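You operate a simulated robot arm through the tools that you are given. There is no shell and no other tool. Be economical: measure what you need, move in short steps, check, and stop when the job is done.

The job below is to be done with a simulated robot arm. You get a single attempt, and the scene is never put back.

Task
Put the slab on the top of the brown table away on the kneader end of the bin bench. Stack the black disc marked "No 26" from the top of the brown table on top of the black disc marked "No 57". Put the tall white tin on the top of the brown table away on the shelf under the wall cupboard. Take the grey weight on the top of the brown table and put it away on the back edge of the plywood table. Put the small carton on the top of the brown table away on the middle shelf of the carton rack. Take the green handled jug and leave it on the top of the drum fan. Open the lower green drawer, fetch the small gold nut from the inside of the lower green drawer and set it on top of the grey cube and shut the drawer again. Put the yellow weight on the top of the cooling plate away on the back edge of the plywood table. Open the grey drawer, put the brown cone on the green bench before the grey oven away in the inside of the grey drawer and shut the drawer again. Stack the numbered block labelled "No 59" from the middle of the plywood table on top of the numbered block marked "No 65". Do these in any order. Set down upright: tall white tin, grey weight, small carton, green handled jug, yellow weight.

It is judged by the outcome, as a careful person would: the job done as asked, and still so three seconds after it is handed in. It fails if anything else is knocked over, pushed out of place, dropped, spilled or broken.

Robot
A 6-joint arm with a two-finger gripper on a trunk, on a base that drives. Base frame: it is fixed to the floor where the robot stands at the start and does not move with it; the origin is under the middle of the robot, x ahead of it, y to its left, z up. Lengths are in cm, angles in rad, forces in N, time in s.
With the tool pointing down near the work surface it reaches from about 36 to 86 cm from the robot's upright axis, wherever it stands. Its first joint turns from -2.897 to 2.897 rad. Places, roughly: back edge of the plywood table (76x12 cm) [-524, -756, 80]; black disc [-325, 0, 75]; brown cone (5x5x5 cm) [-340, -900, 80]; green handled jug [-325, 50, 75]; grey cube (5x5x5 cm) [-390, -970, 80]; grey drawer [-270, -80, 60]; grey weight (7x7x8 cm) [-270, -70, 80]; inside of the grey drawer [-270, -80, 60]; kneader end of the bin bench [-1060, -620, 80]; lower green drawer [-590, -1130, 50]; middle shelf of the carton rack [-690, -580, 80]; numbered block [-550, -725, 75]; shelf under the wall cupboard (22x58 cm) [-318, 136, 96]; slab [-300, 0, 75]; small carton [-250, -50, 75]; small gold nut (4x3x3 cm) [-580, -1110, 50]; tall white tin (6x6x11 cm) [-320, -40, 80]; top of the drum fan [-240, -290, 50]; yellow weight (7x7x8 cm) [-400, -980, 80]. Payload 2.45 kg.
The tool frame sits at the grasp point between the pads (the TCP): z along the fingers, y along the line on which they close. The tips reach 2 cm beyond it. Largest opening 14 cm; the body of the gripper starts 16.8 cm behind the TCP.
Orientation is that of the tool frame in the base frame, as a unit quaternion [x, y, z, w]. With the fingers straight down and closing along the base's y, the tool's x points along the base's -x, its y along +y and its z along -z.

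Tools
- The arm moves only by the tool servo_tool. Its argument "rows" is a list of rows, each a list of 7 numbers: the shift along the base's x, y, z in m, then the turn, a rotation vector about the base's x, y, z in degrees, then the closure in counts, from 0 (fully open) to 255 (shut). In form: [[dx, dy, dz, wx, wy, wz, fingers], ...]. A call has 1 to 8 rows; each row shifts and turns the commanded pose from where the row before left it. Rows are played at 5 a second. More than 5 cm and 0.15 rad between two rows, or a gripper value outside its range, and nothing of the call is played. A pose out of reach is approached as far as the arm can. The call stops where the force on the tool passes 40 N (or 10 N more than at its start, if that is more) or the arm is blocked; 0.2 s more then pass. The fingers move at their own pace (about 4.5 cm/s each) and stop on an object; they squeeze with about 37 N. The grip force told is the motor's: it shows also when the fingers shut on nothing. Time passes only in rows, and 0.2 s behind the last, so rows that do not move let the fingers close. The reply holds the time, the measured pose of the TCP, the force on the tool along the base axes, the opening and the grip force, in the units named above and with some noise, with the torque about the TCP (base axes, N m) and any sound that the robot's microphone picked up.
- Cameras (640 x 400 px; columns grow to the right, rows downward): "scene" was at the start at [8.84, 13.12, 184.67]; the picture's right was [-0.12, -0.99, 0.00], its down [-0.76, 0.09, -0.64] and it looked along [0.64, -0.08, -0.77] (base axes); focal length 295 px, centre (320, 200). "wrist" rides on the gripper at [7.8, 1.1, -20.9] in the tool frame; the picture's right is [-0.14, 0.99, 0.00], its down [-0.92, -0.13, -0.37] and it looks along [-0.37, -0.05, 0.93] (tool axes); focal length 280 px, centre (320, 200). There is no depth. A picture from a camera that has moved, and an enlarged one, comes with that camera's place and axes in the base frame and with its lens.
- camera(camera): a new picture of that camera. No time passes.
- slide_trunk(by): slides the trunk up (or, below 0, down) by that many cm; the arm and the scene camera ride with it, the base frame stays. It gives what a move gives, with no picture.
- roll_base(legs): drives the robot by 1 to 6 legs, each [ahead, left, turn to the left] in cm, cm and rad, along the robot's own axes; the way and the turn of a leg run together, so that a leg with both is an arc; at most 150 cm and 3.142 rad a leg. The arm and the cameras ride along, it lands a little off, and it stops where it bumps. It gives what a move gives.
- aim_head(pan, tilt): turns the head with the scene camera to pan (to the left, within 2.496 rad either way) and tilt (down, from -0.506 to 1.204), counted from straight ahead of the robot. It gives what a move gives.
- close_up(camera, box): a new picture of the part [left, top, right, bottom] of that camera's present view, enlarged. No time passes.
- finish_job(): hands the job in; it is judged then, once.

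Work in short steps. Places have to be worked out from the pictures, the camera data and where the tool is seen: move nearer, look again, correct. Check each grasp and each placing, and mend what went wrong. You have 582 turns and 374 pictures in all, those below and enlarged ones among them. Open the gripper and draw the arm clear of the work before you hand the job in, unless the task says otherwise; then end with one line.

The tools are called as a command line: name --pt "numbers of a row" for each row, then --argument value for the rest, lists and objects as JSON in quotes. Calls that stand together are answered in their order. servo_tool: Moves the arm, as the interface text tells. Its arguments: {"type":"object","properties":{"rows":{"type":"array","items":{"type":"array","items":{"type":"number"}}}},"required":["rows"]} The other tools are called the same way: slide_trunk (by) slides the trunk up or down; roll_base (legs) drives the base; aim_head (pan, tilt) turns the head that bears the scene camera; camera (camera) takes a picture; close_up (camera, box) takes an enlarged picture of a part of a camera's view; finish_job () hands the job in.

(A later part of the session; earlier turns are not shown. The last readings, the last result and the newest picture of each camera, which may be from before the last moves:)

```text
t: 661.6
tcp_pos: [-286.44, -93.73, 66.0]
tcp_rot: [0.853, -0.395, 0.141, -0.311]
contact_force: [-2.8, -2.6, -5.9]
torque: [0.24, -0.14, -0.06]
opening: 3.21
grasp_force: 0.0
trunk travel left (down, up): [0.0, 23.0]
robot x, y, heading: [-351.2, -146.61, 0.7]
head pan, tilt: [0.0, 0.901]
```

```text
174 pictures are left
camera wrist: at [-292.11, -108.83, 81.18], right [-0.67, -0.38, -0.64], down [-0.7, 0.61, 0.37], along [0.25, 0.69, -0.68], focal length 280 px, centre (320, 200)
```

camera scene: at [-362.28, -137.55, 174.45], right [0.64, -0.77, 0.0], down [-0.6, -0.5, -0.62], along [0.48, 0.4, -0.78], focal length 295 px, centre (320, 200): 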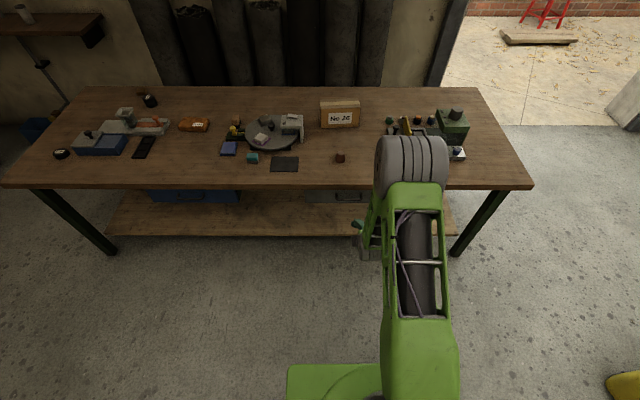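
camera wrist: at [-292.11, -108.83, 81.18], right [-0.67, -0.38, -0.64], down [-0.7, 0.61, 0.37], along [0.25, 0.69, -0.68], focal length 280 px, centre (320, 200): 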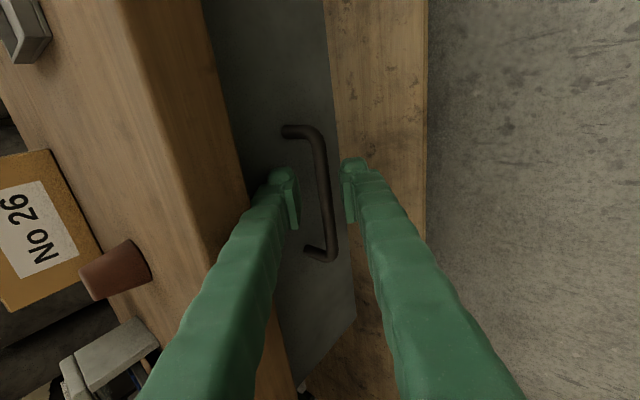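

The bar is between the pads. I close.

servo_tool --pt "-0.002 -0.002 -0.002 0 0 0 220" --pt "0 0 0 0 0 0 255" --pt "0 0 0 0 0 0 255" --pt "0 0 0 0 0 0 255"

camera --camera "wrist"

```text
t: 662.6
tcp_pos: [-286.67, -94.0, 66.0]
tcp_rot: [0.852, -0.395, 0.142, -0.313]
contact_force: [-15.9, -12.6, 16.1]
torque: [-0.2, -0.03, -0.23]
opening: 0.61
grasp_force: 31.8
trunk travel left (down, up): [0.0, 23.0]
robot x, y, heading: [-350.64, -146.09, 0.691]
head pan, tilt: [0.0, 0.901]
```

```text
173 pictures are left
camera wrist: at [-292.45, -109.15, 81.21], right [-0.67, -0.38, -0.64], down [-0.7, 0.61, 0.37], along [0.25, 0.69, -0.68], focal length 280 px, centre (320, 200)
```

wrist: 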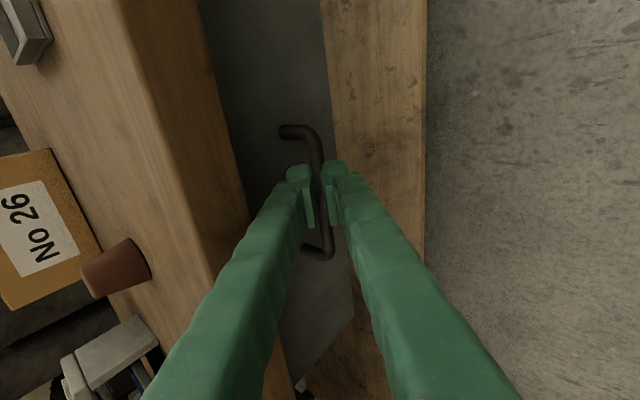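

The grip is only at the pad tips. I reopen, advance 1 cm more, and close again.

servo_tool --pt "0 0 0 0 0 0 190" --pt "0 0 0 0 0 0 190" --pt "0.0055 0.0048 -0.009 0 0 0 190" --pt "0 0 0 0 0 0 190" --pt "0 0 0 0 0 0 255" --pt "0 0 0 0 0 0 255" --pt "0 0 0 0 0 0 255"

camera --camera "wrist"

```text
t: 664.2
tcp_pos: [-286.06, -93.31, 65.0]
tcp_rot: [0.852, -0.395, 0.142, -0.312]
contact_force: [-0.3, -0.2, -3.6]
torque: [-0.26, -0.18, 0.3]
opening: 0.99
grasp_force: 35.5
trunk travel left (down, up): [0.0, 23.0]
robot x, y, heading: [-351.16, -146.2, 0.701]
head pan, tilt: [0.0, 0.901]
```

```text
172 pictures are left
camera wrist: at [-291.73, -108.51, 80.11], right [-0.67, -0.38, -0.64], down [-0.7, 0.61, 0.37], along [0.25, 0.69, -0.68], focal length 280 px, centre (320, 200)
```

wrist: 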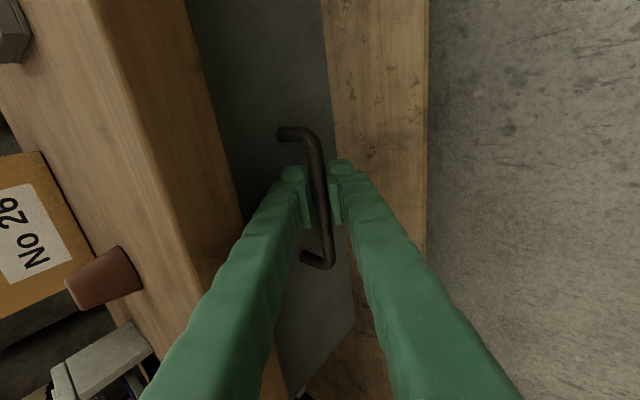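

Good grip now (0.99 cm). I pull by rolling back in steps.

roll_base --legs '[[-8, 0, 0]]'

roll_base --legs '[[-8, 0, 0]]'

roll_base --legs '[[-8, 0, 0]]'

camera --camera "wrist"

camera --camera "scene"

```text
t: 665.3
tcp_pos: [-292.26, -98.4, 65.0]
tcp_rot: [0.853, -0.394, 0.142, -0.312]
contact_force: [-2.7, 2.5, -4.5]
torque: [-0.22, -0.16, 0.38]
opening: 0.95
grasp_force: 37.0
trunk travel left (down, up): [0.0, 23.0]
robot x, y, heading: [-357.07, -151.24, 0.695]
head pan, tilt: [0.0, 0.901]
```

```text
t: 666.4
tcp_pos: [-298.39, -103.56, 64.97]
tcp_rot: [0.853, -0.394, 0.142, -0.312]
contact_force: [-5.2, 3.9, -1.6]
torque: [0.05, 0.05, 0.08]
opening: 0.98
grasp_force: 37.0
trunk travel left (down, up): [0.0, 23.0]
robot x, y, heading: [-363.01, -156.51, 0.695]
head pan, tilt: [0.0, 0.901]
```

```text
t: 667.4
tcp_pos: [-304.42, -108.63, 64.99]
tcp_rot: [0.853, -0.394, 0.141, -0.311]
contact_force: [-4.5, 3.7, 1.2]
torque: [0.08, 0.01, 0.09]
opening: 0.96
grasp_force: 37.6
trunk travel left (down, up): [0.0, 23.0]
robot x, y, heading: [-369.47, -161.59, 0.696]
head pan, tilt: [0.0, 0.901]
```

```text
171 pictures are left
camera wrist: at [-310.14, -123.8, 80.11], right [-0.67, -0.39, -0.64], down [-0.7, 0.61, 0.37], along [0.25, 0.69, -0.68], focal length 280 px, centre (320, 200)
```

wrist: 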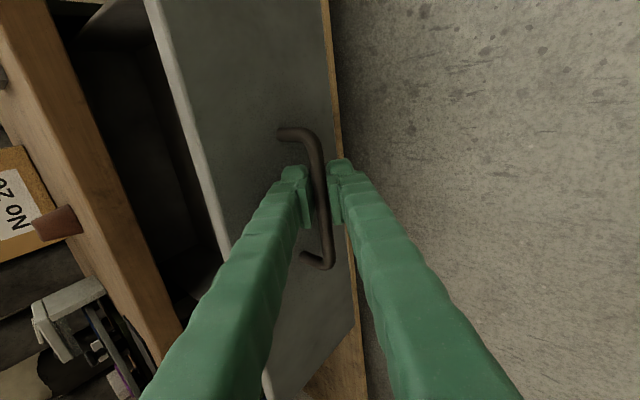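

```text
170 pictures are left
camera scene: at [-371.62, -145.28, 174.45], right [0.64, -0.77, 0.0], down [-0.6, -0.5, -0.62], along [0.48, 0.4, -0.78], focal length 295 px, centre (320, 200)
```

scene: 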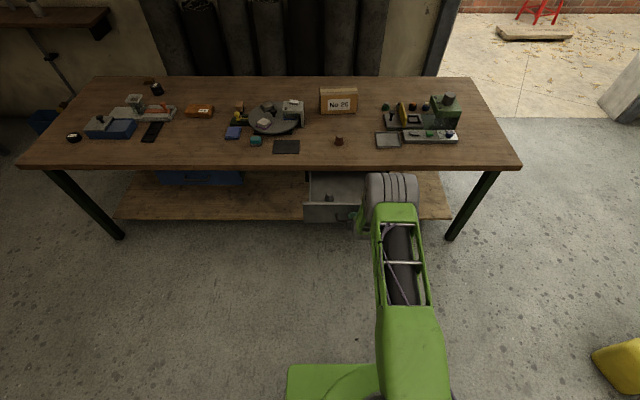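

Open ~24 cm. I release the handle and withdraw along the tool axis.

servo_tool --pt "0 0 0 0 0 0 205" --pt "0 0 0 0 0 0 205" --pt "-0.0097 -0.0084 0.0153 0 0 0 205" --pt "-0.0121 -0.0105 0.0192 0 0 0 205" --pt "-0.0121 -0.0105 0.0192 0 0 0 150" --pt "-0.0121 -0.0105 0.0192 0 0 0 150"

servo_tool --pt "0 0 0.04 0 0 0 60" --pt "0 0 0.04 -5.16 6.12 0 60" --pt "0 0 0.03 -5.16 6.12 0 60" --pt "0 0 0.03 -5.16 6.12 0 60" --pt "0 0 0.03 -5.16 6.12 0 60" --pt "0 0 0.03 -5.16 6.12 0 60"

camera --camera "wrist"

close_up --camera "scene" --box '[270, 130, 430, 250]'

```text
t: 668.8
tcp_pos: [-308.97, -112.74, 72.28]
tcp_rot: [0.853, -0.393, 0.142, -0.312]
contact_force: [0.4, -0.1, 0.0]
torque: [-0.01, -0.03, 0.0]
opening: 5.78
grasp_force: 0.0
trunk travel left (down, up): [0.0, 23.0]
robot x, y, heading: [-369.4, -161.72, 0.697]
head pan, tilt: [0.0, 0.901]
```

```text
t: 670.2
tcp_pos: [-309.12, -112.68, 92.06]
tcp_rot: [0.907, -0.421, -0.002, -0.001]
contact_force: [0.1, -0.4, 0.8]
torque: [0.01, -0.02, -0.01]
opening: 10.72
grasp_force: 0.1
trunk travel left (down, up): [0.0, 23.0]
robot x, y, heading: [-369.11, -161.27, 0.697]
head pan, tilt: [0.0, 0.901]
```

```text
169 pictures are left
camera wrist: at [-304.66, -119.31, 112.93], right [-0.84, -0.53, 0.0], down [-0.5, 0.78, 0.37], along [-0.2, 0.32, -0.93], focal length 280 px, centre (320, 200)
```

wrist: 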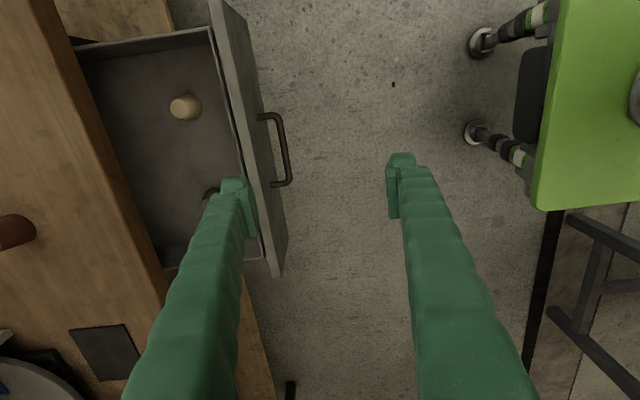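

```text
3.33 times, centred on (350, 190) of scene
camera zoom: at [-371.54, -145.27, 174.44], right [0.64, -0.77, 0.0], down [-0.6, -0.5, -0.62], along [0.48, 0.4, -0.78], focal length 984 px, centre (220, 233)
```

zoom: 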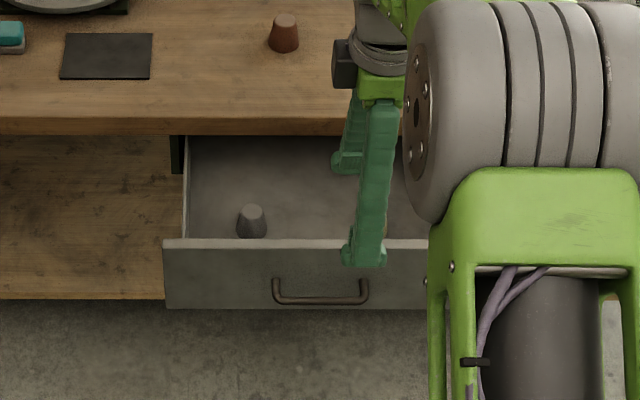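

The drawer holds two other cones; there's room between them. I rotate the tool back, raise the trunk and go for the brown cone.

slide_trunk --by 10

servo_tool --pt "0 0 0 0 0 -8.18 60" --pt "0 0 0 0 0 -8.18 60" --pt "0 0 0 0 0 -8.18 60" --pt "0 0 0 0 0 -8.18 60" --pt "0 0 0 0 0 -8.18 60" --pt "0 0 0 0 0 -8.18 60"

servo_tool --pt "0 0 0 0 0 -8.18 60" --pt "0 0 0 0 0 -8.18 60" --pt "0 0 0 0 0 -8.18 60" --pt "0 0 0 0 0 -8.18 60" --pt "0 0 0 0 0 -8.18 60"

roll_base --legs '[[36, 0, 0]]'

camera --camera "wrist"

```text
t: 671.6
tcp_pos: [-309.08, -112.56, 102.18]
tcp_rot: [0.907, -0.422, -0.003, -0.001]
contact_force: [-0.6, 0.2, -0.4]
torque: [-0.03, 0.03, -0.02]
opening: 10.7
grasp_force: 0.0
trunk travel left (down, up): [-10.0, 13.0]
robot x, y, heading: [-368.8, -161.56, 0.691]
head pan, tilt: [0.0, 0.901]
```

```text
t: 673.0
tcp_pos: [-309.14, -112.59, 102.23]
tcp_rot: [-0.65, 0.76, 0.002, 0.003]
contact_force: [-0.4, 0.7, 0.4]
torque: [0.02, 0.0, 0.03]
opening: 10.71
grasp_force: 0.0
trunk travel left (down, up): [-10.0, 13.0]
robot x, y, heading: [-369.32, -161.63, 0.694]
head pan, tilt: [0.0, 0.901]
```

```text
t: 674.2
tcp_pos: [-309.12, -112.65, 102.15]
tcp_rot: [-0.343, 0.939, 0.001, 0.003]
contact_force: [0.6, -0.4, 0.2]
torque: [0.03, 0.01, -0.01]
opening: 10.7
grasp_force: 0.1
trunk travel left (down, up): [-10.0, 13.0]
robot x, y, heading: [-369.57, -161.35, 0.693]
head pan, tilt: [0.0, 0.901]
```

```text
t: 676.5
tcp_pos: [-281.46, -89.81, 102.2]
tcp_rot: [-0.343, 0.939, 0.001, 0.003]
contact_force: [0.1, 0.2, -0.2]
torque: [-0.04, 0.01, 0.01]
opening: 10.7
grasp_force: 0.1
trunk travel left (down, up): [-10.0, 13.0]
robot x, y, heading: [-341.82, -138.72, 0.696]
head pan, tilt: [0.0, 0.901]
```

```text
167 pictures are left
camera wrist: at [-288.14, -94.06, 122.87], right [-0.53, 0.85, 0.0], down [0.78, 0.49, 0.37], along [0.32, 0.2, -0.93], focal length 280 px, centre (320, 200)
```

wrist: 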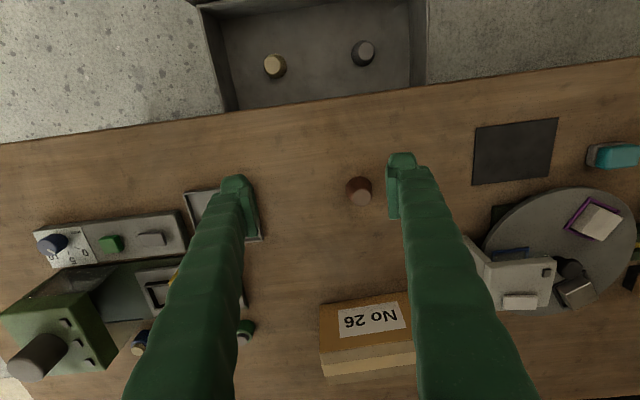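

Cone at (-278,-80). I pick it up again.

servo_tool --pt "0.012 0.033 0 0 0 0 80" --pt "0.011 0.033 0 0 0 0 80" --pt "0.011 0.033 0 0 0 0 80" --pt "0 0 -0.05 0 0 0 80" --pt "0 0 -0.05 0 0 0 80" --pt "0 0 -0.05 0 0 0 80" --pt "0 0 -0.04 0 0 0 80"

camera --camera "wrist"

```text
t: 678.1
tcp_pos: [-278.06, -80.05, 83.31]
tcp_rot: [-0.342, 0.94, 0.002, 0.005]
contact_force: [1.6, 0.7, 2.4]
torque: [-0.05, 0.1, 0.01]
opening: 9.61
grasp_force: 0.0
trunk travel left (down, up): [-10.0, 13.0]
robot x, y, heading: [-341.77, -138.61, 0.695]
head pan, tilt: [0.0, 0.901]
```

```text
166 pictures are left
camera wrist: at [-284.89, -84.33, 104.03], right [-0.53, 0.85, 0.0], down [0.78, 0.49, 0.38], along [0.32, 0.2, -0.93], focal length 280 px, centre (320, 200)
```

wrist: 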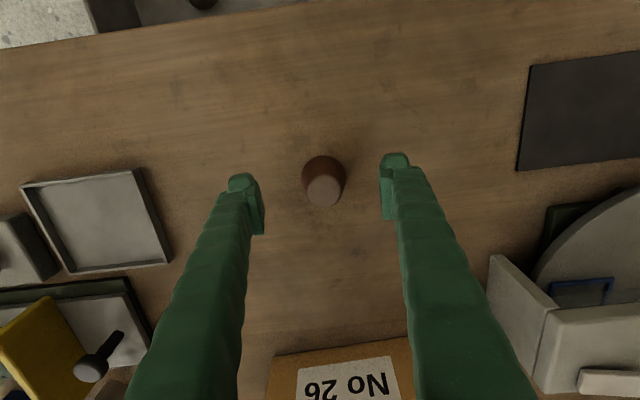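

Aligned. I lower and close, then lift.

servo_tool --pt "0 0 -0.035 0 0 0 80" --pt "0 0 -0.018 0 0 0 80" --pt "0 0 0 0 0 0 150" --pt "0 0 0 0 0 0 220" --pt "0 0 0 0 0 0 220" --pt "0 0 0 0 0 0 220"

servo_tool --pt "0 0 0.01 0 0 0 220" --pt "0 0 0.04 0 0 0 220" --pt "0 0 0.05 0 0 0 220" --pt "0 0 0.04 0 0 0 220"

camera --camera "wrist"

```text
t: 679.5
tcp_pos: [-279.06, -80.79, 78.06]
tcp_rot: [-0.342, 0.94, 0.001, 0.003]
contact_force: [-0.3, 0.3, -0.7]
torque: [-0.01, 0.01, 0.01]
opening: 3.95
grasp_force: 24.3
out of reach, approached as far as the arm can: row 1
trunk travel left (down, up): [-10.0, 13.0]
robot x, y, heading: [-341.69, -138.79, 0.697]
head pan, tilt: [0.0, 0.901]
```

```text
t: 680.5
tcp_pos: [-278.96, -80.68, 92.14]
tcp_rot: [-0.343, 0.939, 0.002, 0.003]
contact_force: [-0.9, -1.1, -0.4]
torque: [-0.02, -0.01, 0.02]
opening: 3.91
grasp_force: 37.2
trunk travel left (down, up): [-10.0, 13.0]
robot x, y, heading: [-341.84, -138.78, 0.691]
head pan, tilt: [0.0, 0.901]
```

```text
165 pictures are left
camera wrist: at [-285.64, -84.89, 112.83], right [-0.53, 0.85, 0.0], down [0.78, 0.49, 0.37], along [0.32, 0.2, -0.93], focal length 280 px, centre (320, 200)
```

wrist: 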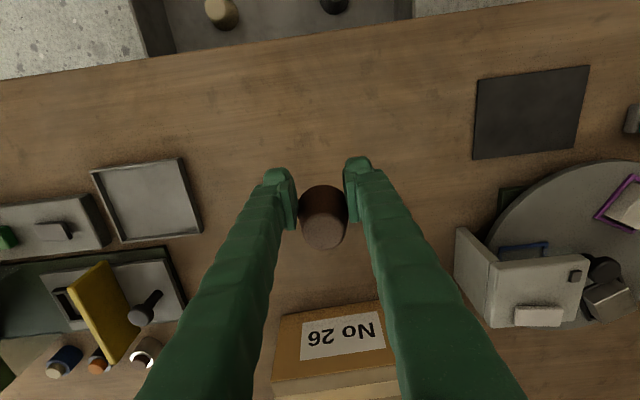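

Held. I back the base 20 cm (for low reach), which brings the cone over the drawer, and lower the trunk.

servo_tool --pt "0 0 0.04 0 0 0 220" --pt "0 0 0.03 0 0 0 220"

roll_base --legs '[[-21, 0, 0]]'

slide_trunk --by -10

camera --camera "wrist"

```text
t: 681.1
tcp_pos: [-278.72, -80.53, 99.06]
tcp_rot: [-0.343, 0.939, 0.002, 0.003]
contact_force: [-0.7, 0.2, 0.4]
torque: [0.01, 0.02, -0.01]
opening: 3.91
grasp_force: 36.8
trunk travel left (down, up): [-10.0, 13.0]
robot x, y, heading: [-341.87, -138.5, 0.688]
head pan, tilt: [0.0, 0.901]
```

```text
t: 682.7
tcp_pos: [-294.87, -94.02, 99.18]
tcp_rot: [-0.342, 0.94, 0.002, 0.003]
contact_force: [-0.6, -0.2, -0.7]
torque: [0.03, -0.02, 0.0]
opening: 3.91
grasp_force: 37.2
trunk travel left (down, up): [-10.0, 13.0]
robot x, y, heading: [-357.83, -152.1, 0.695]
head pan, tilt: [0.0, 0.901]
```

```text
t: 684.0
tcp_pos: [-294.96, -94.1, 89.15]
tcp_rot: [-0.343, 0.939, 0.001, 0.003]
contact_force: [0.1, -0.5, -0.5]
torque: [-0.02, 0.0, -0.02]
opening: 3.86
grasp_force: 36.9
trunk travel left (down, up): [0.0, 23.0]
robot x, y, heading: [-357.91, -151.92, 0.693]
head pan, tilt: [0.0, 0.901]
```

```text
164 pictures are left
camera wrist: at [-301.65, -98.26, 109.84], right [-0.53, 0.85, 0.0], down [0.78, 0.49, 0.38], along [0.32, 0.2, -0.93], focal length 280 px, centre (320, 200)
```

wrist: 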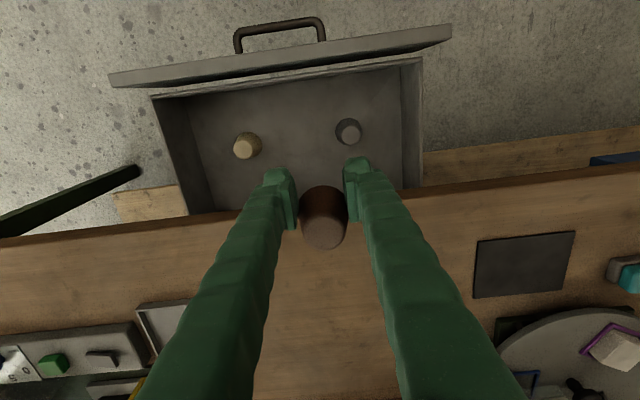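

I shift to midway between the two cones and lower into the drawer.

servo_tool --pt "0.006 -0.045 0 0 0 0 220" --pt "0 0 -0.05 0 0 0 220" --pt "0 0 -0.05 0 0 0 220" --pt "0 0 -0.05 0 0 0 220" --pt "0 0 -0.04 0 0 0 220" --pt "0 0 0 0 0 0 220"

camera --camera "wrist"

close_up --camera "scene" --box '[270, 130, 430, 260]'

```text
t: 685.4
tcp_pos: [-294.18, -98.4, 70.11]
tcp_rot: [-0.344, 0.939, 0.001, 0.004]
contact_force: [0.1, 0.7, -0.8]
torque: [-0.01, 0.0, -0.03]
opening: 3.81
grasp_force: 37.0
trunk travel left (down, up): [0.0, 23.0]
robot x, y, heading: [-358.17, -151.87, 0.695]
head pan, tilt: [0.0, 0.901]
```

```text
163 pictures are left
camera wrist: at [-300.96, -102.63, 90.84], right [-0.53, 0.85, 0.0], down [0.78, 0.49, 0.38], along [0.32, 0.2, -0.93], focal length 280 px, centre (320, 200)
```

wrist: 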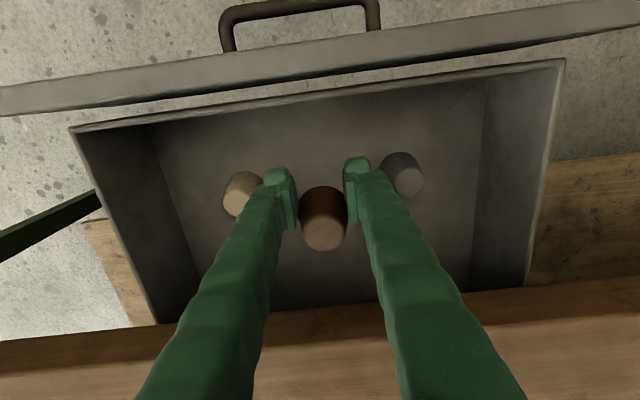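

```text
3.08 times, centred on (350, 195) of scene
camera zoom: at [-360.09, -135.72, 174.45], right [0.64, -0.77, 0.0], down [-0.6, -0.5, -0.62], along [0.48, 0.4, -0.78], focal length 909 px, centre (228, 215)
```

zoom: 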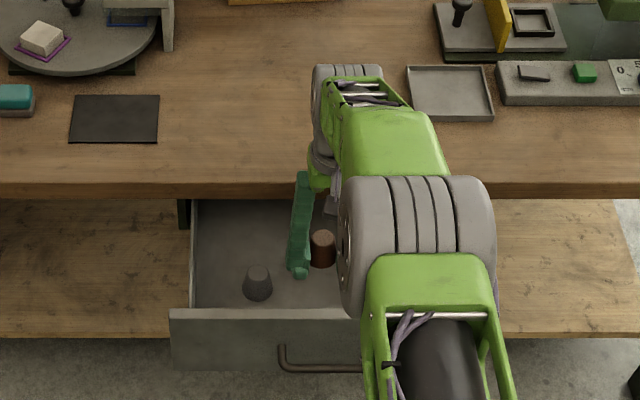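

Fits between. I creep down to contact.

servo_tool --pt "0 0 -0.02 0 0 0 220" --pt "0 0 -0.015 0 0 0 220" --pt "0 0 -0.01 0 0 0 220" --pt "0 0 -0.006 0 0 0 220" --pt "0 0 -0.005 0 0 0 220" --pt "0 0 0 0 0 0 220"

camera --camera "wrist"

```text
t: 686.8
tcp_pos: [-294.26, -98.35, 64.44]
tcp_rot: [-0.343, 0.939, 0.001, 0.004]
contact_force: [-0.6, 0.1, -0.9]
torque: [0.01, 0.0, 0.01]
opening: 3.79
grasp_force: 37.0
trunk travel left (down, up): [0.0, 23.0]
robot x, y, heading: [-358.19, -151.88, 0.693]
head pan, tilt: [0.0, 0.901]
```

```text
161 pictures are left
camera wrist: at [-301.01, -102.67, 85.18], right [-0.53, 0.85, 0.0], down [0.78, 0.49, 0.38], along [0.32, 0.2, -0.93], focal length 280 px, centre (320, 200)
```

wrist: 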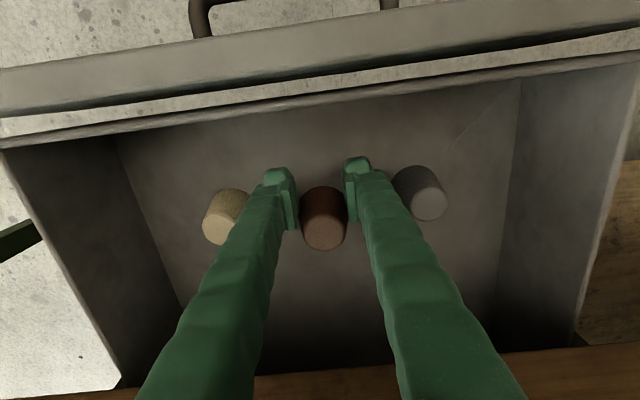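

Slightly more down, in small steps.

servo_tool --pt "0 0 -0.01 0 0 0 220" --pt "0 0 -0.006 0 0 0 220" --pt "0 0 -0.005 0 0 0 220" --pt "0 0 -0.005 0 0 0 220" --pt "0 0 0 0 0 0 220"

```text
t: 688.0
tcp_pos: [-294.33, -98.45, 61.83]
tcp_rot: [-0.343, 0.939, 0.001, 0.004]
contact_force: [0.2, 0.1, -0.7]
torque: [-0.02, 0.01, 0.0]
opening: 3.76
grasp_force: 36.9
trunk travel left (down, up): [0.0, 23.0]
robot x, y, heading: [-357.9, -151.89, 0.689]
head pan, tilt: [0.0, 0.901]
```

servo_tool --pt "0 0 -0.006 0 0 0 220" --pt "0 0 -0.005 0 0 0 220" --pt "0 0 -0.005 0 0 0 220" --pt "0 0 -0.004 0 0 0 220" --pt "0 0 0 0 0 0 220"

camera --camera "wrist"

```text
t: 688.8
tcp_pos: [-293.73, -98.02, 61.28]
tcp_rot: [-0.343, 0.939, 0.004, 0.011]
contact_force: [1.8, 1.4, 12.9]
torque: [-0.01, -0.01, 0.02]
opening: 3.75
grasp_force: 36.9
trunk travel left (down, up): [0.0, 23.0]
robot x, y, heading: [-357.85, -151.65, 0.692]
head pan, tilt: [0.0, 0.901]
stopped in row 3: the force on the tool passed its limit at 45 N (the readings are from after the stop); the commanded pose is now the measured one
```

```text
160 pictures are left
camera wrist: at [-300.7, -102.47, 81.94], right [-0.53, 0.85, 0.0], down [0.78, 0.49, 0.39], along [0.33, 0.21, -0.92], focal length 280 px, centre (320, 200)
```

wrist: 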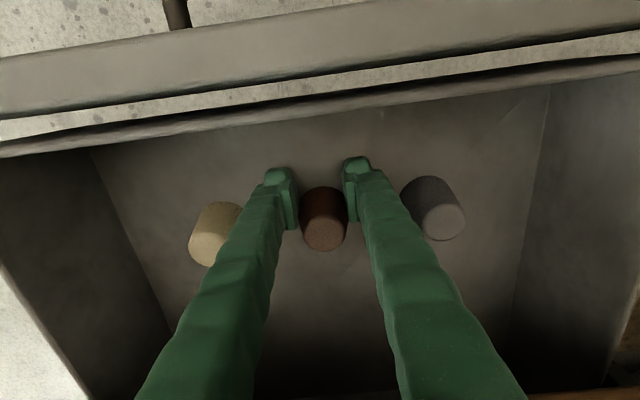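

Contact. I open a little and rise.

servo_tool --pt "0 0 0.002 0 0 0 200" --pt "0 0 0 0 0 0 170" --pt "0 0 0 0 0 0 158" --pt "0 0 0.02 0 0 0 158" --pt "0 0 0.04 0 0 0 158" --pt "0 0 0.05 0 0 0 158" --pt "0 0 0.05 0 0 0 158" --pt "0 0 0.05 0 0 0 158"

camera --camera "wrist"

```text
t: 690.6
tcp_pos: [-293.94, -98.21, 82.29]
tcp_rot: [-0.343, 0.939, 0.003, 0.008]
contact_force: [-1.0, -0.1, 0.3]
torque: [-0.02, 0.01, 0.0]
opening: 5.33
grasp_force: 0.0
trunk travel left (down, up): [0.0, 23.0]
robot x, y, heading: [-357.88, -151.61, 0.692]
head pan, tilt: [0.0, 0.901]
```

```text
159 pictures are left
camera wrist: at [-300.86, -102.66, 102.9], right [-0.53, 0.85, 0.0], down [0.78, 0.49, 0.38], along [0.32, 0.21, -0.92], focal length 280 px, centre (320, 200)
```

wrist: 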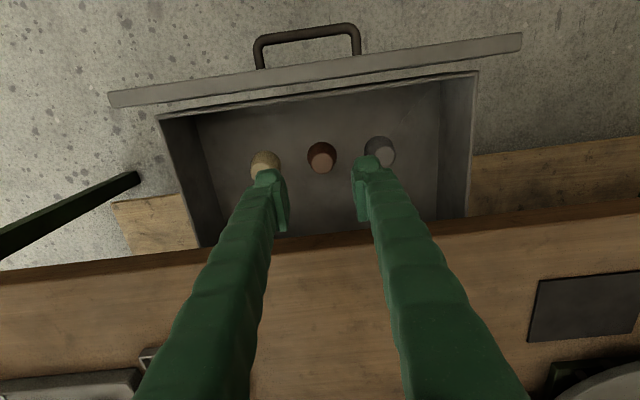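

Cone is placed. I back off, close and tilt the fingers, and lower to push the drawer shut by its bar.

roll_base --legs '[[-30, 0, 0]]'

servo_tool --pt "0 0 -0.03 4.3 -5.1 0 255" --pt "0 0 -0.03 4.3 -5.1 0 255" --pt "0 0 -0.04 4.3 -5.1 0 255" --pt "0 0 -0.04 0 0 0 255" --pt "0 0 -0.03 0 0 0 255" --pt "0 0 0 0 0 0 255"

camera --camera "wrist"

camera --camera "scene"

```text
t: 692.7
tcp_pos: [-316.85, -117.23, 82.26]
tcp_rot: [-0.342, 0.94, 0.003, 0.009]
contact_force: [-0.1, 1.1, 0.4]
torque: [0.01, 0.03, 0.0]
opening: 5.33
grasp_force: 0.1
trunk travel left (down, up): [0.0, 23.0]
robot x, y, heading: [-381.12, -171.09, 0.694]
head pan, tilt: [0.0, 0.901]
```

```text
t: 694.1
tcp_pos: [-316.93, -117.28, 65.26]
tcp_rot: [-0.337, 0.924, 0.063, 0.172]
contact_force: [0.4, 0.4, 0.7]
torque: [0.0, 0.03, 0.0]
opening: 0.0
grasp_force: 29.5
trunk travel left (down, up): [0.0, 23.0]
robot x, y, heading: [-380.92, -171.29, 0.693]
head pan, tilt: [0.0, 0.901]
```

```text
158 pictures are left
camera wrist: at [-328.83, -125.82, 81.86], right [-0.54, 0.84, 0.05], down [0.64, 0.37, 0.68], along [0.55, 0.4, -0.74], focal length 280 px, centre (320, 200)
```

wrist: 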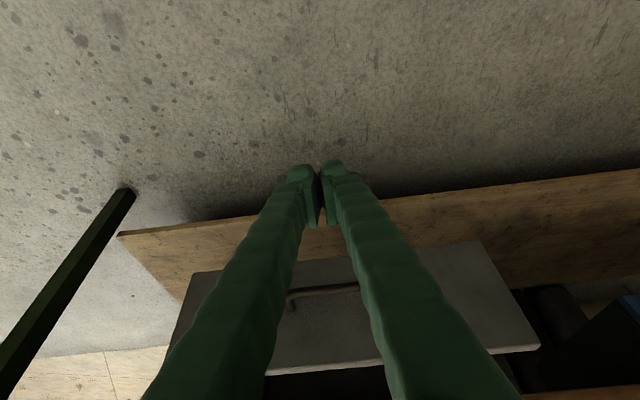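

```text
157 pictures are left
camera scene: at [-383.01, -154.75, 174.45], right [0.64, -0.77, 0.0], down [-0.6, -0.5, -0.62], along [0.48, 0.4, -0.78], focal length 295 px, centre (320, 200)
```

scene: 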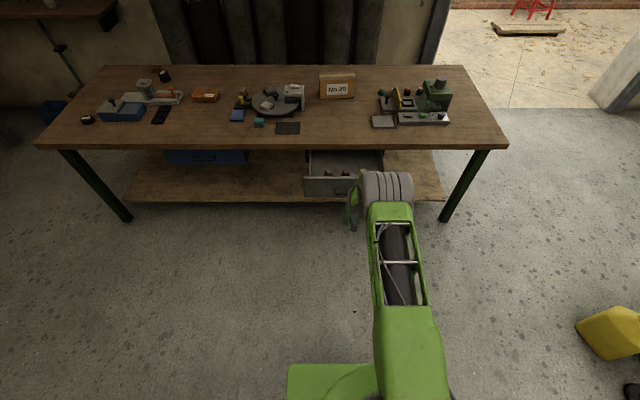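

I lower 1 cm more and push with the base.

servo_tool --pt "0 0 -0.01 0 0 0 255" --pt "0 0 0 0 0 0 255"

roll_base --legs '[[14, 0, 0]]'

roll_base --legs '[[10, 0, 0]]'

roll_base --legs '[[8, 0, 0]]'

camera --camera "wrist"

camera --camera "scene"

```text
t: 694.7
tcp_pos: [-316.78, -117.13, 64.33]
tcp_rot: [-0.337, 0.923, 0.063, 0.173]
contact_force: [0.0, 0.5, 0.2]
torque: [-0.02, -0.02, -0.01]
opening: 0.02
grasp_force: 29.6
trunk travel left (down, up): [0.0, 23.0]
robot x, y, heading: [-380.52, -171.18, 0.692]
head pan, tilt: [0.0, 0.901]
```

```text
t: 696.0
tcp_pos: [-305.97, -108.23, 64.33]
tcp_rot: [-0.337, 0.923, 0.063, 0.172]
contact_force: [-0.1, -0.8, -0.1]
torque: [-0.02, 0.01, 0.02]
opening: 0.01
grasp_force: 29.4
trunk travel left (down, up): [0.0, 23.0]
robot x, y, heading: [-369.81, -162.33, 0.694]
head pan, tilt: [0.0, 0.901]
```

```text
t: 697.1
tcp_pos: [-298.13, -101.92, 64.13]
tcp_rot: [-0.337, 0.924, 0.063, 0.171]
contact_force: [-0.5, 0.7, -0.8]
torque: [-0.02, 0.01, 0.02]
opening: 0.0
grasp_force: 29.8
trunk travel left (down, up): [0.0, 23.0]
robot x, y, heading: [-362.6, -155.71, 0.691]
head pan, tilt: [0.0, 0.901]
```

```text
t: 698.2
tcp_pos: [-292.11, -96.76, 64.29]
tcp_rot: [-0.337, 0.924, 0.062, 0.171]
contact_force: [0.6, 0.9, -0.9]
torque: [0.0, 0.01, -0.04]
opening: 0.02
grasp_force: 29.5
trunk travel left (down, up): [0.0, 23.0]
robot x, y, heading: [-355.92, -150.52, 0.693]
head pan, tilt: [0.0, 0.901]
```

```text
156 pictures are left
camera wrist: at [-304.1, -105.44, 80.85], right [-0.54, 0.84, 0.05], down [0.64, 0.37, 0.67], along [0.55, 0.4, -0.74], focal length 280 px, centre (320, 200)
```

wrist: 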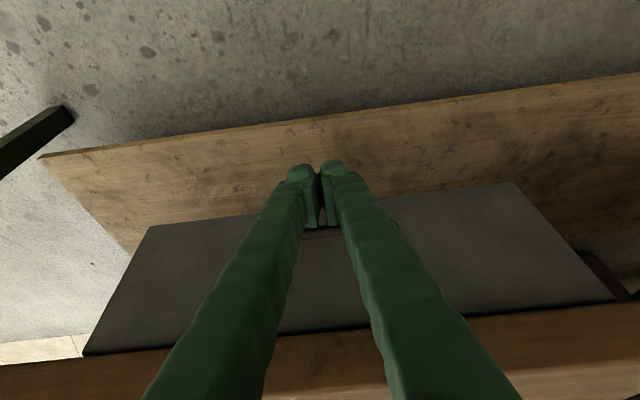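

```text
155 pictures are left
camera scene: at [-358.29, -134.26, 174.44], right [0.64, -0.77, 0.0], down [-0.6, -0.5, -0.62], along [0.48, 0.4, -0.78], focal length 295 px, centre (320, 200)
```

scene: 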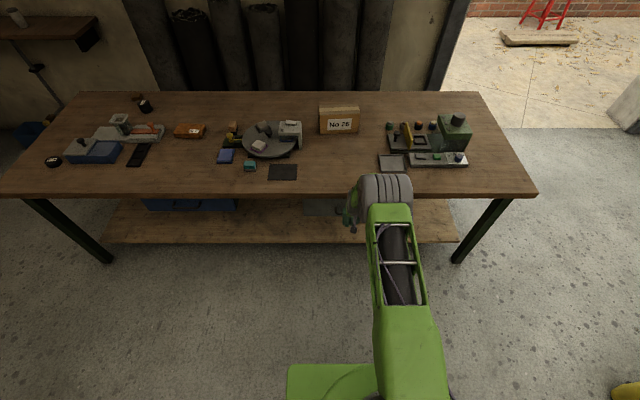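

Nearly shut; a few cm more until it stops.

roll_base --legs '[[3, 0, 0]]'

roll_base --legs '[[3, 0, 0]]'

camera --camera "wrist"

```text
t: 699.0
tcp_pos: [-289.91, -94.96, 64.2]
tcp_rot: [-0.337, 0.923, 0.062, 0.173]
contact_force: [-0.1, -0.2, -1.0]
torque: [0.0, -0.01, -0.01]
opening: 0.01
grasp_force: 29.4
trunk travel left (down, up): [0.0, 23.0]
robot x, y, heading: [-353.67, -149.01, 0.693]
head pan, tilt: [0.0, 0.901]
```

```text
t: 699.9
tcp_pos: [-288.03, -93.42, 63.57]
tcp_rot: [-0.338, 0.925, 0.06, 0.164]
contact_force: [-15.9, -12.6, -30.7]
torque: [-0.22, 0.25, 0.03]
opening: 0.58
grasp_force: 29.1
trunk travel left (down, up): [0.0, 23.0]
robot x, y, heading: [-351.56, -146.94, 0.692]
head pan, tilt: [0.0, 0.901]
```

```text
154 pictures are left
camera wrist: at [-299.81, -101.89, 80.41], right [-0.54, 0.84, 0.05], down [0.65, 0.38, 0.66], along [0.54, 0.39, -0.75], focal length 280 px, centre (320, 200)
```

wrist: 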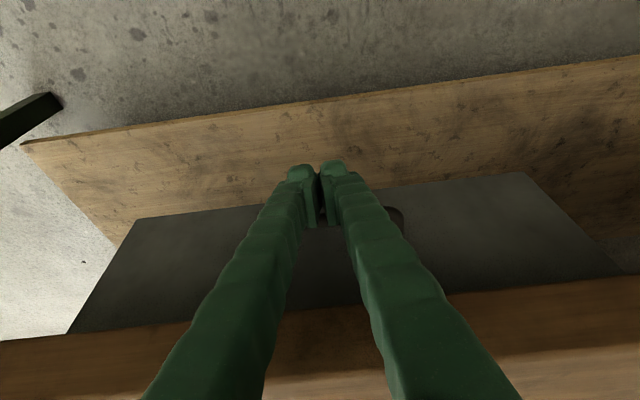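

Firm stop — bar at its closed position. I back off and inspect.

roll_base --legs '[[-25, 0, 0]]'

camera --camera "wrist"

close_up --camera "scene" --box '[270, 130, 430, 260]'

```text
t: 701.7
tcp_pos: [-307.34, -109.42, 63.64]
tcp_rot: [-0.339, 0.924, 0.06, 0.165]
contact_force: [-0.5, 0.7, -0.2]
torque: [0.0, 0.01, 0.01]
opening: 0.0
grasp_force: 29.4
trunk travel left (down, up): [0.0, 23.0]
robot x, y, heading: [-370.74, -162.81, 0.695]
head pan, tilt: [0.0, 0.901]
```

```text
153 pictures are left
camera wrist: at [-319.18, -117.82, 80.54], right [-0.54, 0.84, 0.05], down [0.65, 0.38, 0.66], along [0.54, 0.39, -0.75], focal length 280 px, centre (320, 200)
```

wrist: 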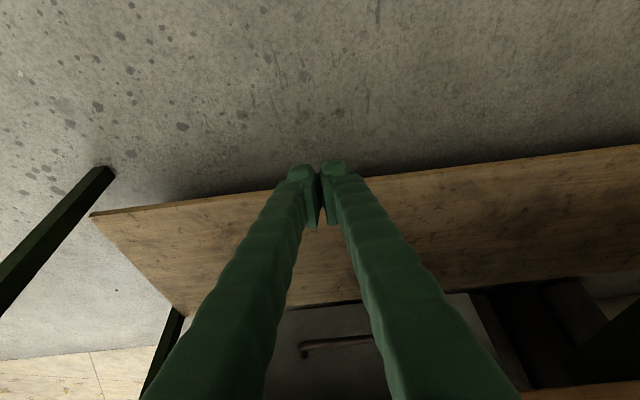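

```text
3.08 times, centred on (350, 195) of scene
camera zoom: at [-373.0, -146.46, 174.45], right [0.64, -0.77, 0.0], down [-0.6, -0.5, -0.62], along [0.48, 0.4, -0.78], focal length 909 px, centre (228, 215)
```

zoom: 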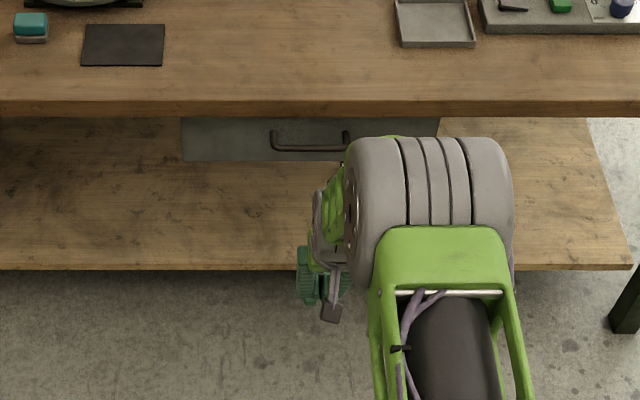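

The drawer is shut (bar back at its closed position). Next the carton. I'll first raise/straighten the arm and yaw 90° so the fingers straddle its narrow side.

servo_tool --pt "0 0 0.045 0 0 0 0" --pt "0 0 0.045 0 0 0 0" --pt "0 0 0.045 -4.3 5.0 0 0" --pt "0 0 0.045 -4.3 5.0 0 0" --pt "0 0 0.045 -4.3 5.0 0 0" --pt "0 0 0.045 0 0 0 0" --pt "0 0 0 0 0 8.18 0" --pt "0 0 0 0 0 8.18 0"

slide_trunk --by 10

servo_tool --pt "0 0 0 0 0 8.18 0" --pt "0 0 0 0 0 8.18 0" --pt "0 0 0 0 0 8.18 0" --pt "0 0 0 0 0 8.18 0" --pt "0 0 0 0 0 8.18 0" --pt "0 0 0 0 0 8.18 0"

servo_tool --pt "0 0 0 0 0 8.18 0" --pt "0 0 0 0 0 8.18 0" --pt "0 0 0 0 0 8.18 0"

roll_base --legs '[[50, 0, 0]]'

camera --camera "wrist"

camera --camera "scene"

```text
t: 703.5
tcp_pos: [-307.35, -109.23, 90.62]
tcp_rot: [-0.474, 0.88, 0.001, 0.004]
contact_force: [0.5, 0.1, 0.5]
torque: [-0.07, 0.02, 0.01]
opening: 14.01
grasp_force: 0.1
trunk travel left (down, up): [0.0, 23.0]
robot x, y, heading: [-370.92, -162.85, 0.694]
head pan, tilt: [0.0, 0.901]
```

```text
t: 704.8
tcp_pos: [-307.5, -109.3, 100.58]
tcp_rot: [-0.474, 0.881, 0.001, 0.003]
contact_force: [1.1, 0.4, 0.0]
torque: [0.03, 0.01, -0.03]
opening: 13.98
grasp_force: 0.1
trunk travel left (down, up): [-10.0, 13.0]
robot x, y, heading: [-370.63, -162.5, 0.697]
head pan, tilt: [0.0, 0.901]
```

```text
t: 706.2
tcp_pos: [-307.44, -109.23, 100.7]
tcp_rot: [0.797, -0.604, -0.003, -0.004]
contact_force: [0.9, -0.6, 0.2]
torque: [-0.01, -0.01, -0.02]
opening: 13.99
grasp_force: 0.1
trunk travel left (down, up): [-10.0, 13.0]
robot x, y, heading: [-370.93, -162.71, 0.691]
head pan, tilt: [0.0, 0.901]
```

```text
t: 707.0
tcp_pos: [-307.43, -109.19, 100.65]
tcp_rot: [0.907, -0.42, -0.002, -0.003]
contact_force: [-0.2, 0.7, 0.0]
torque: [0.01, 0.0, 0.0]
opening: 13.99
grasp_force: 0.1
trunk travel left (down, up): [-10.0, 13.0]
robot x, y, heading: [-370.91, -162.75, 0.691]
head pan, tilt: [0.0, 0.901]
```

```text
t: 709.9
tcp_pos: [-269.53, -77.42, 100.75]
tcp_rot: [0.907, -0.421, -0.003, -0.002]
contact_force: [1.1, 1.1, 0.3]
torque: [-0.03, 0.02, 0.02]
opening: 13.99
grasp_force: 0.1
trunk travel left (down, up): [-10.0, 13.0]
robot x, y, heading: [-332.97, -131.1, 0.696]
head pan, tilt: [0.0, 0.901]
```

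```text
151 pictures are left
camera wrist: at [-265.13, -84.09, 121.44], right [-0.84, -0.54, 0.0], down [-0.5, 0.78, 0.38], along [-0.2, 0.32, -0.93], focal length 280 px, centre (320, 200)
```

wrist: 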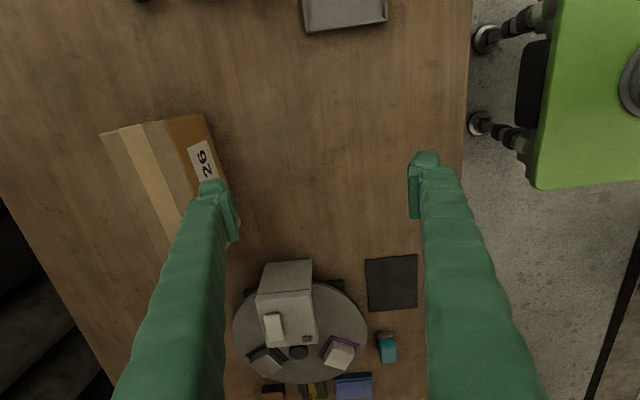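

```text
150 pictures are left
camera scene: at [-334.92, -114.68, 184.44], right [0.64, -0.77, 0.0], down [-0.6, -0.5, -0.62], along [0.48, 0.4, -0.78], focal length 295 px, centre (320, 200)
```

scene: 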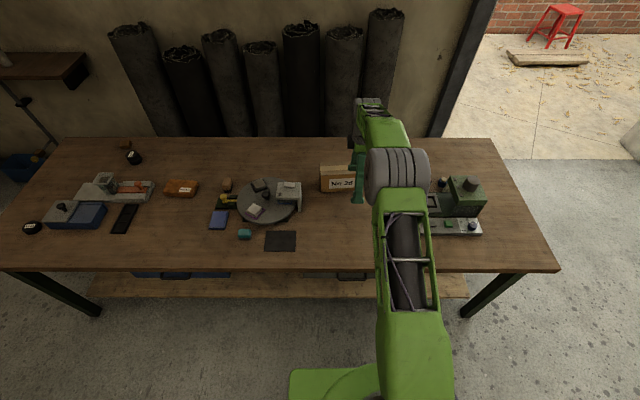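

I zoom on the carton in both views to measure it.

close_up --camera "scene" --box '[300, 150, 400, 210]'

servo_tool --pt "-0.03 0.036 0 0 0 0 0" --pt "-0.03 0.036 0 0 0 0 0"

camera --camera "wrist"

```text
6.40 times, centred on (350, 180) of scene
camera zoom: at [-334.92, -114.68, 184.44], right [0.64, -0.77, 0.0], down [-0.6, -0.5, -0.62], along [0.48, 0.4, -0.78], focal length 1890 px, centre (128, 328)
```

zoom: 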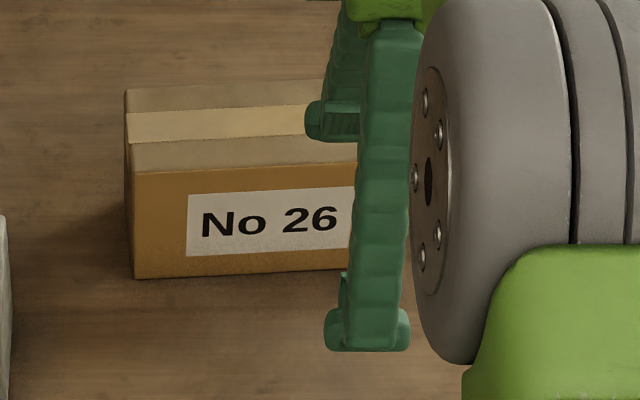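

```text
t: 710.5
tcp_pos: [-275.63, -70.11, 100.82]
tcp_rot: [0.907, -0.421, -0.003, -0.003]
contact_force: [0.1, 0.2, 0.4]
torque: [-0.03, -0.04, 0.0]
opening: 13.99
grasp_force: 0.1
trunk travel left (down, up): [-10.0, 13.0]
robot x, y, heading: [-333.13, -131.09, 0.696]
head pan, tilt: [0.0, 0.901]
```

```text
148 pictures are left
camera wrist: at [-271.31, -76.84, 121.49], right [-0.84, -0.54, 0.0], down [-0.5, 0.78, 0.38], along [-0.2, 0.32, -0.93], focal length 280 px, centre (320, 200)
```

wrist: 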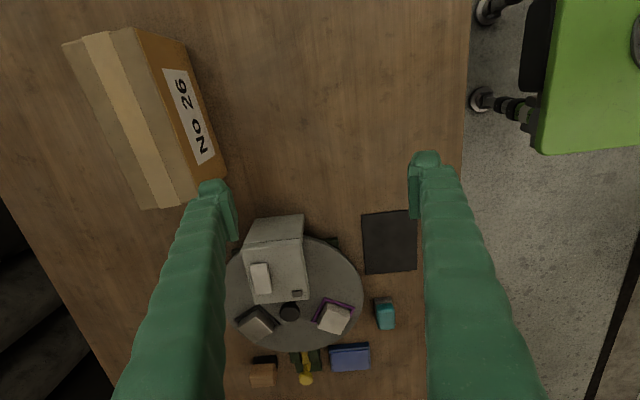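

Carton measures ~21×8×12 cm, centred at (-255.8,-60.6), aligned with the table. I roll 26 cm closer and position above it.

roll_base --legs '[[26, 0, 0]]'

servo_tool --pt "0 -0.037 0 0 0 0 0" --pt "0 -0.036 0 0 0 0 0" --pt "0 0 0 0 0 0 0"

camera --camera "wrist"

```text
t: 712.4
tcp_pos: [-255.69, -53.48, 100.72]
tcp_rot: [0.907, -0.421, -0.002, -0.002]
contact_force: [0.5, -0.2, -0.9]
torque: [-0.03, 0.07, -0.01]
opening: 14.0
grasp_force: 0.0
trunk travel left (down, up): [-10.0, 13.0]
robot x, y, heading: [-312.78, -114.17, 0.695]
head pan, tilt: [0.0, 0.901]
```

```text
t: 713.2
tcp_pos: [-255.75, -60.74, 100.73]
tcp_rot: [0.908, -0.419, -0.003, -0.002]
contact_force: [-0.4, -0.4, 0.3]
torque: [0.0, 0.0, 0.0]
opening: 14.01
grasp_force: 0.0
trunk travel left (down, up): [-10.0, 13.0]
robot x, y, heading: [-312.89, -114.3, 0.695]
head pan, tilt: [0.0, 0.901]
```

```text
147 pictures are left
camera wrist: at [-251.38, -67.56, 121.45], right [-0.84, -0.54, 0.0], down [-0.5, 0.78, 0.38], along [-0.2, 0.32, -0.93], focal length 280 px, centre (320, 200)
```

wrist: 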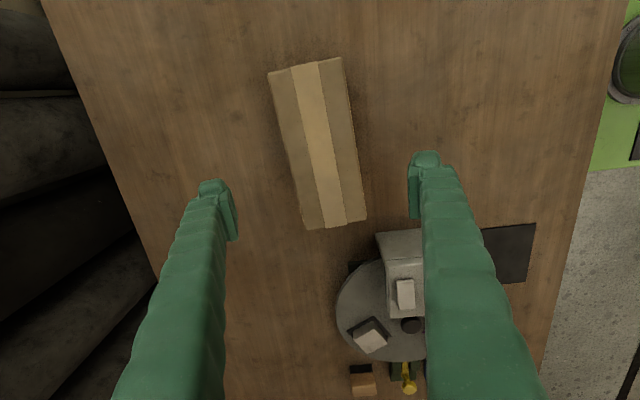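

Aligned (1.4 cm along its length to correct). I shift, descend to z≈82 and close.

servo_tool --pt "0.009 -0.011 0 0 0 0 0" --pt "0 0 -0.05 0 0 0 0" --pt "0 0 -0.05 0 0 0 0" --pt "0 0 -0.05 0 0 0 0" --pt "0 0 -0.037 0 0 0 0" --pt "0 0 0 0 0 0 0"

camera --camera "wrist"

```text
t: 714.6
tcp_pos: [-254.85, -61.91, 82.17]
tcp_rot: [0.907, -0.42, -0.003, -0.003]
contact_force: [-0.2, 0.1, -0.1]
torque: [-0.02, 0.01, 0.0]
opening: 13.98
grasp_force: 0.1
trunk travel left (down, up): [-10.0, 13.0]
robot x, y, heading: [-312.99, -114.4, 0.698]
head pan, tilt: [0.0, 0.901]
```

```text
146 pictures are left
camera wrist: at [-250.51, -68.66, 102.83], right [-0.84, -0.54, 0.0], down [-0.5, 0.78, 0.38], along [-0.2, 0.32, -0.93], focal length 280 px, centre (320, 200)
```

wrist: 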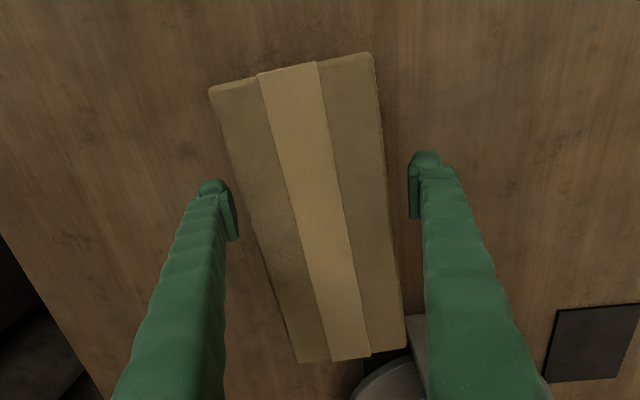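

Good. I close on the carton and lift a bit.

servo_tool --pt "0 0 0 0 0 0 80" --pt "0 0 0 0 0 0 140" --pt "0 0 0 0 0 0 200" --pt "0 0 0 0 0 0 200" --pt "0 0 0 0 0 0 200"

servo_tool --pt "0 0 0.01 0 0 0 200" --pt "0 0 0.04 0 0 0 200" --pt "0 0 0.05 0 0 0 200" --pt "0 0 0.05 0 0 0 200" --pt "0 0 0.03 0 0 0 200"

camera --camera "wrist"

```text
t: 715.8
tcp_pos: [-254.98, -61.94, 82.05]
tcp_rot: [0.908, -0.419, -0.003, -0.003]
contact_force: [-2.7, -3.1, -0.2]
torque: [-0.19, 0.48, 0.19]
opening: 9.48
grasp_force: 37.1
trunk travel left (down, up): [-10.0, 13.0]
robot x, y, heading: [-312.79, -114.7, 0.695]
head pan, tilt: [0.0, 0.901]
```

```text
t: 717.0
tcp_pos: [-254.91, -61.99, 100.1]
tcp_rot: [0.907, -0.42, -0.003, -0.002]
contact_force: [-0.6, -0.2, -11.5]
torque: [-0.05, -0.11, -0.02]
opening: 9.49
grasp_force: 37.4
trunk travel left (down, up): [-10.0, 13.0]
robot x, y, heading: [-312.88, -114.47, 0.693]
head pan, tilt: [0.0, 0.901]
```

```text
145 pictures are left
camera wrist: at [-250.46, -68.69, 120.78], right [-0.84, -0.54, 0.0], down [-0.5, 0.78, 0.38], along [-0.2, 0.32, -0.93], focal length 280 px, centre (320, 200)
```

wrist: 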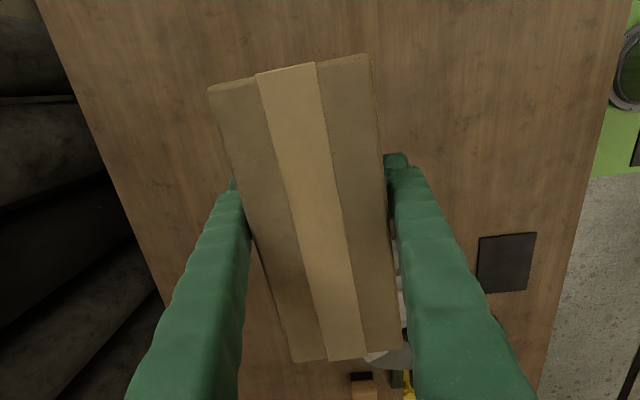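

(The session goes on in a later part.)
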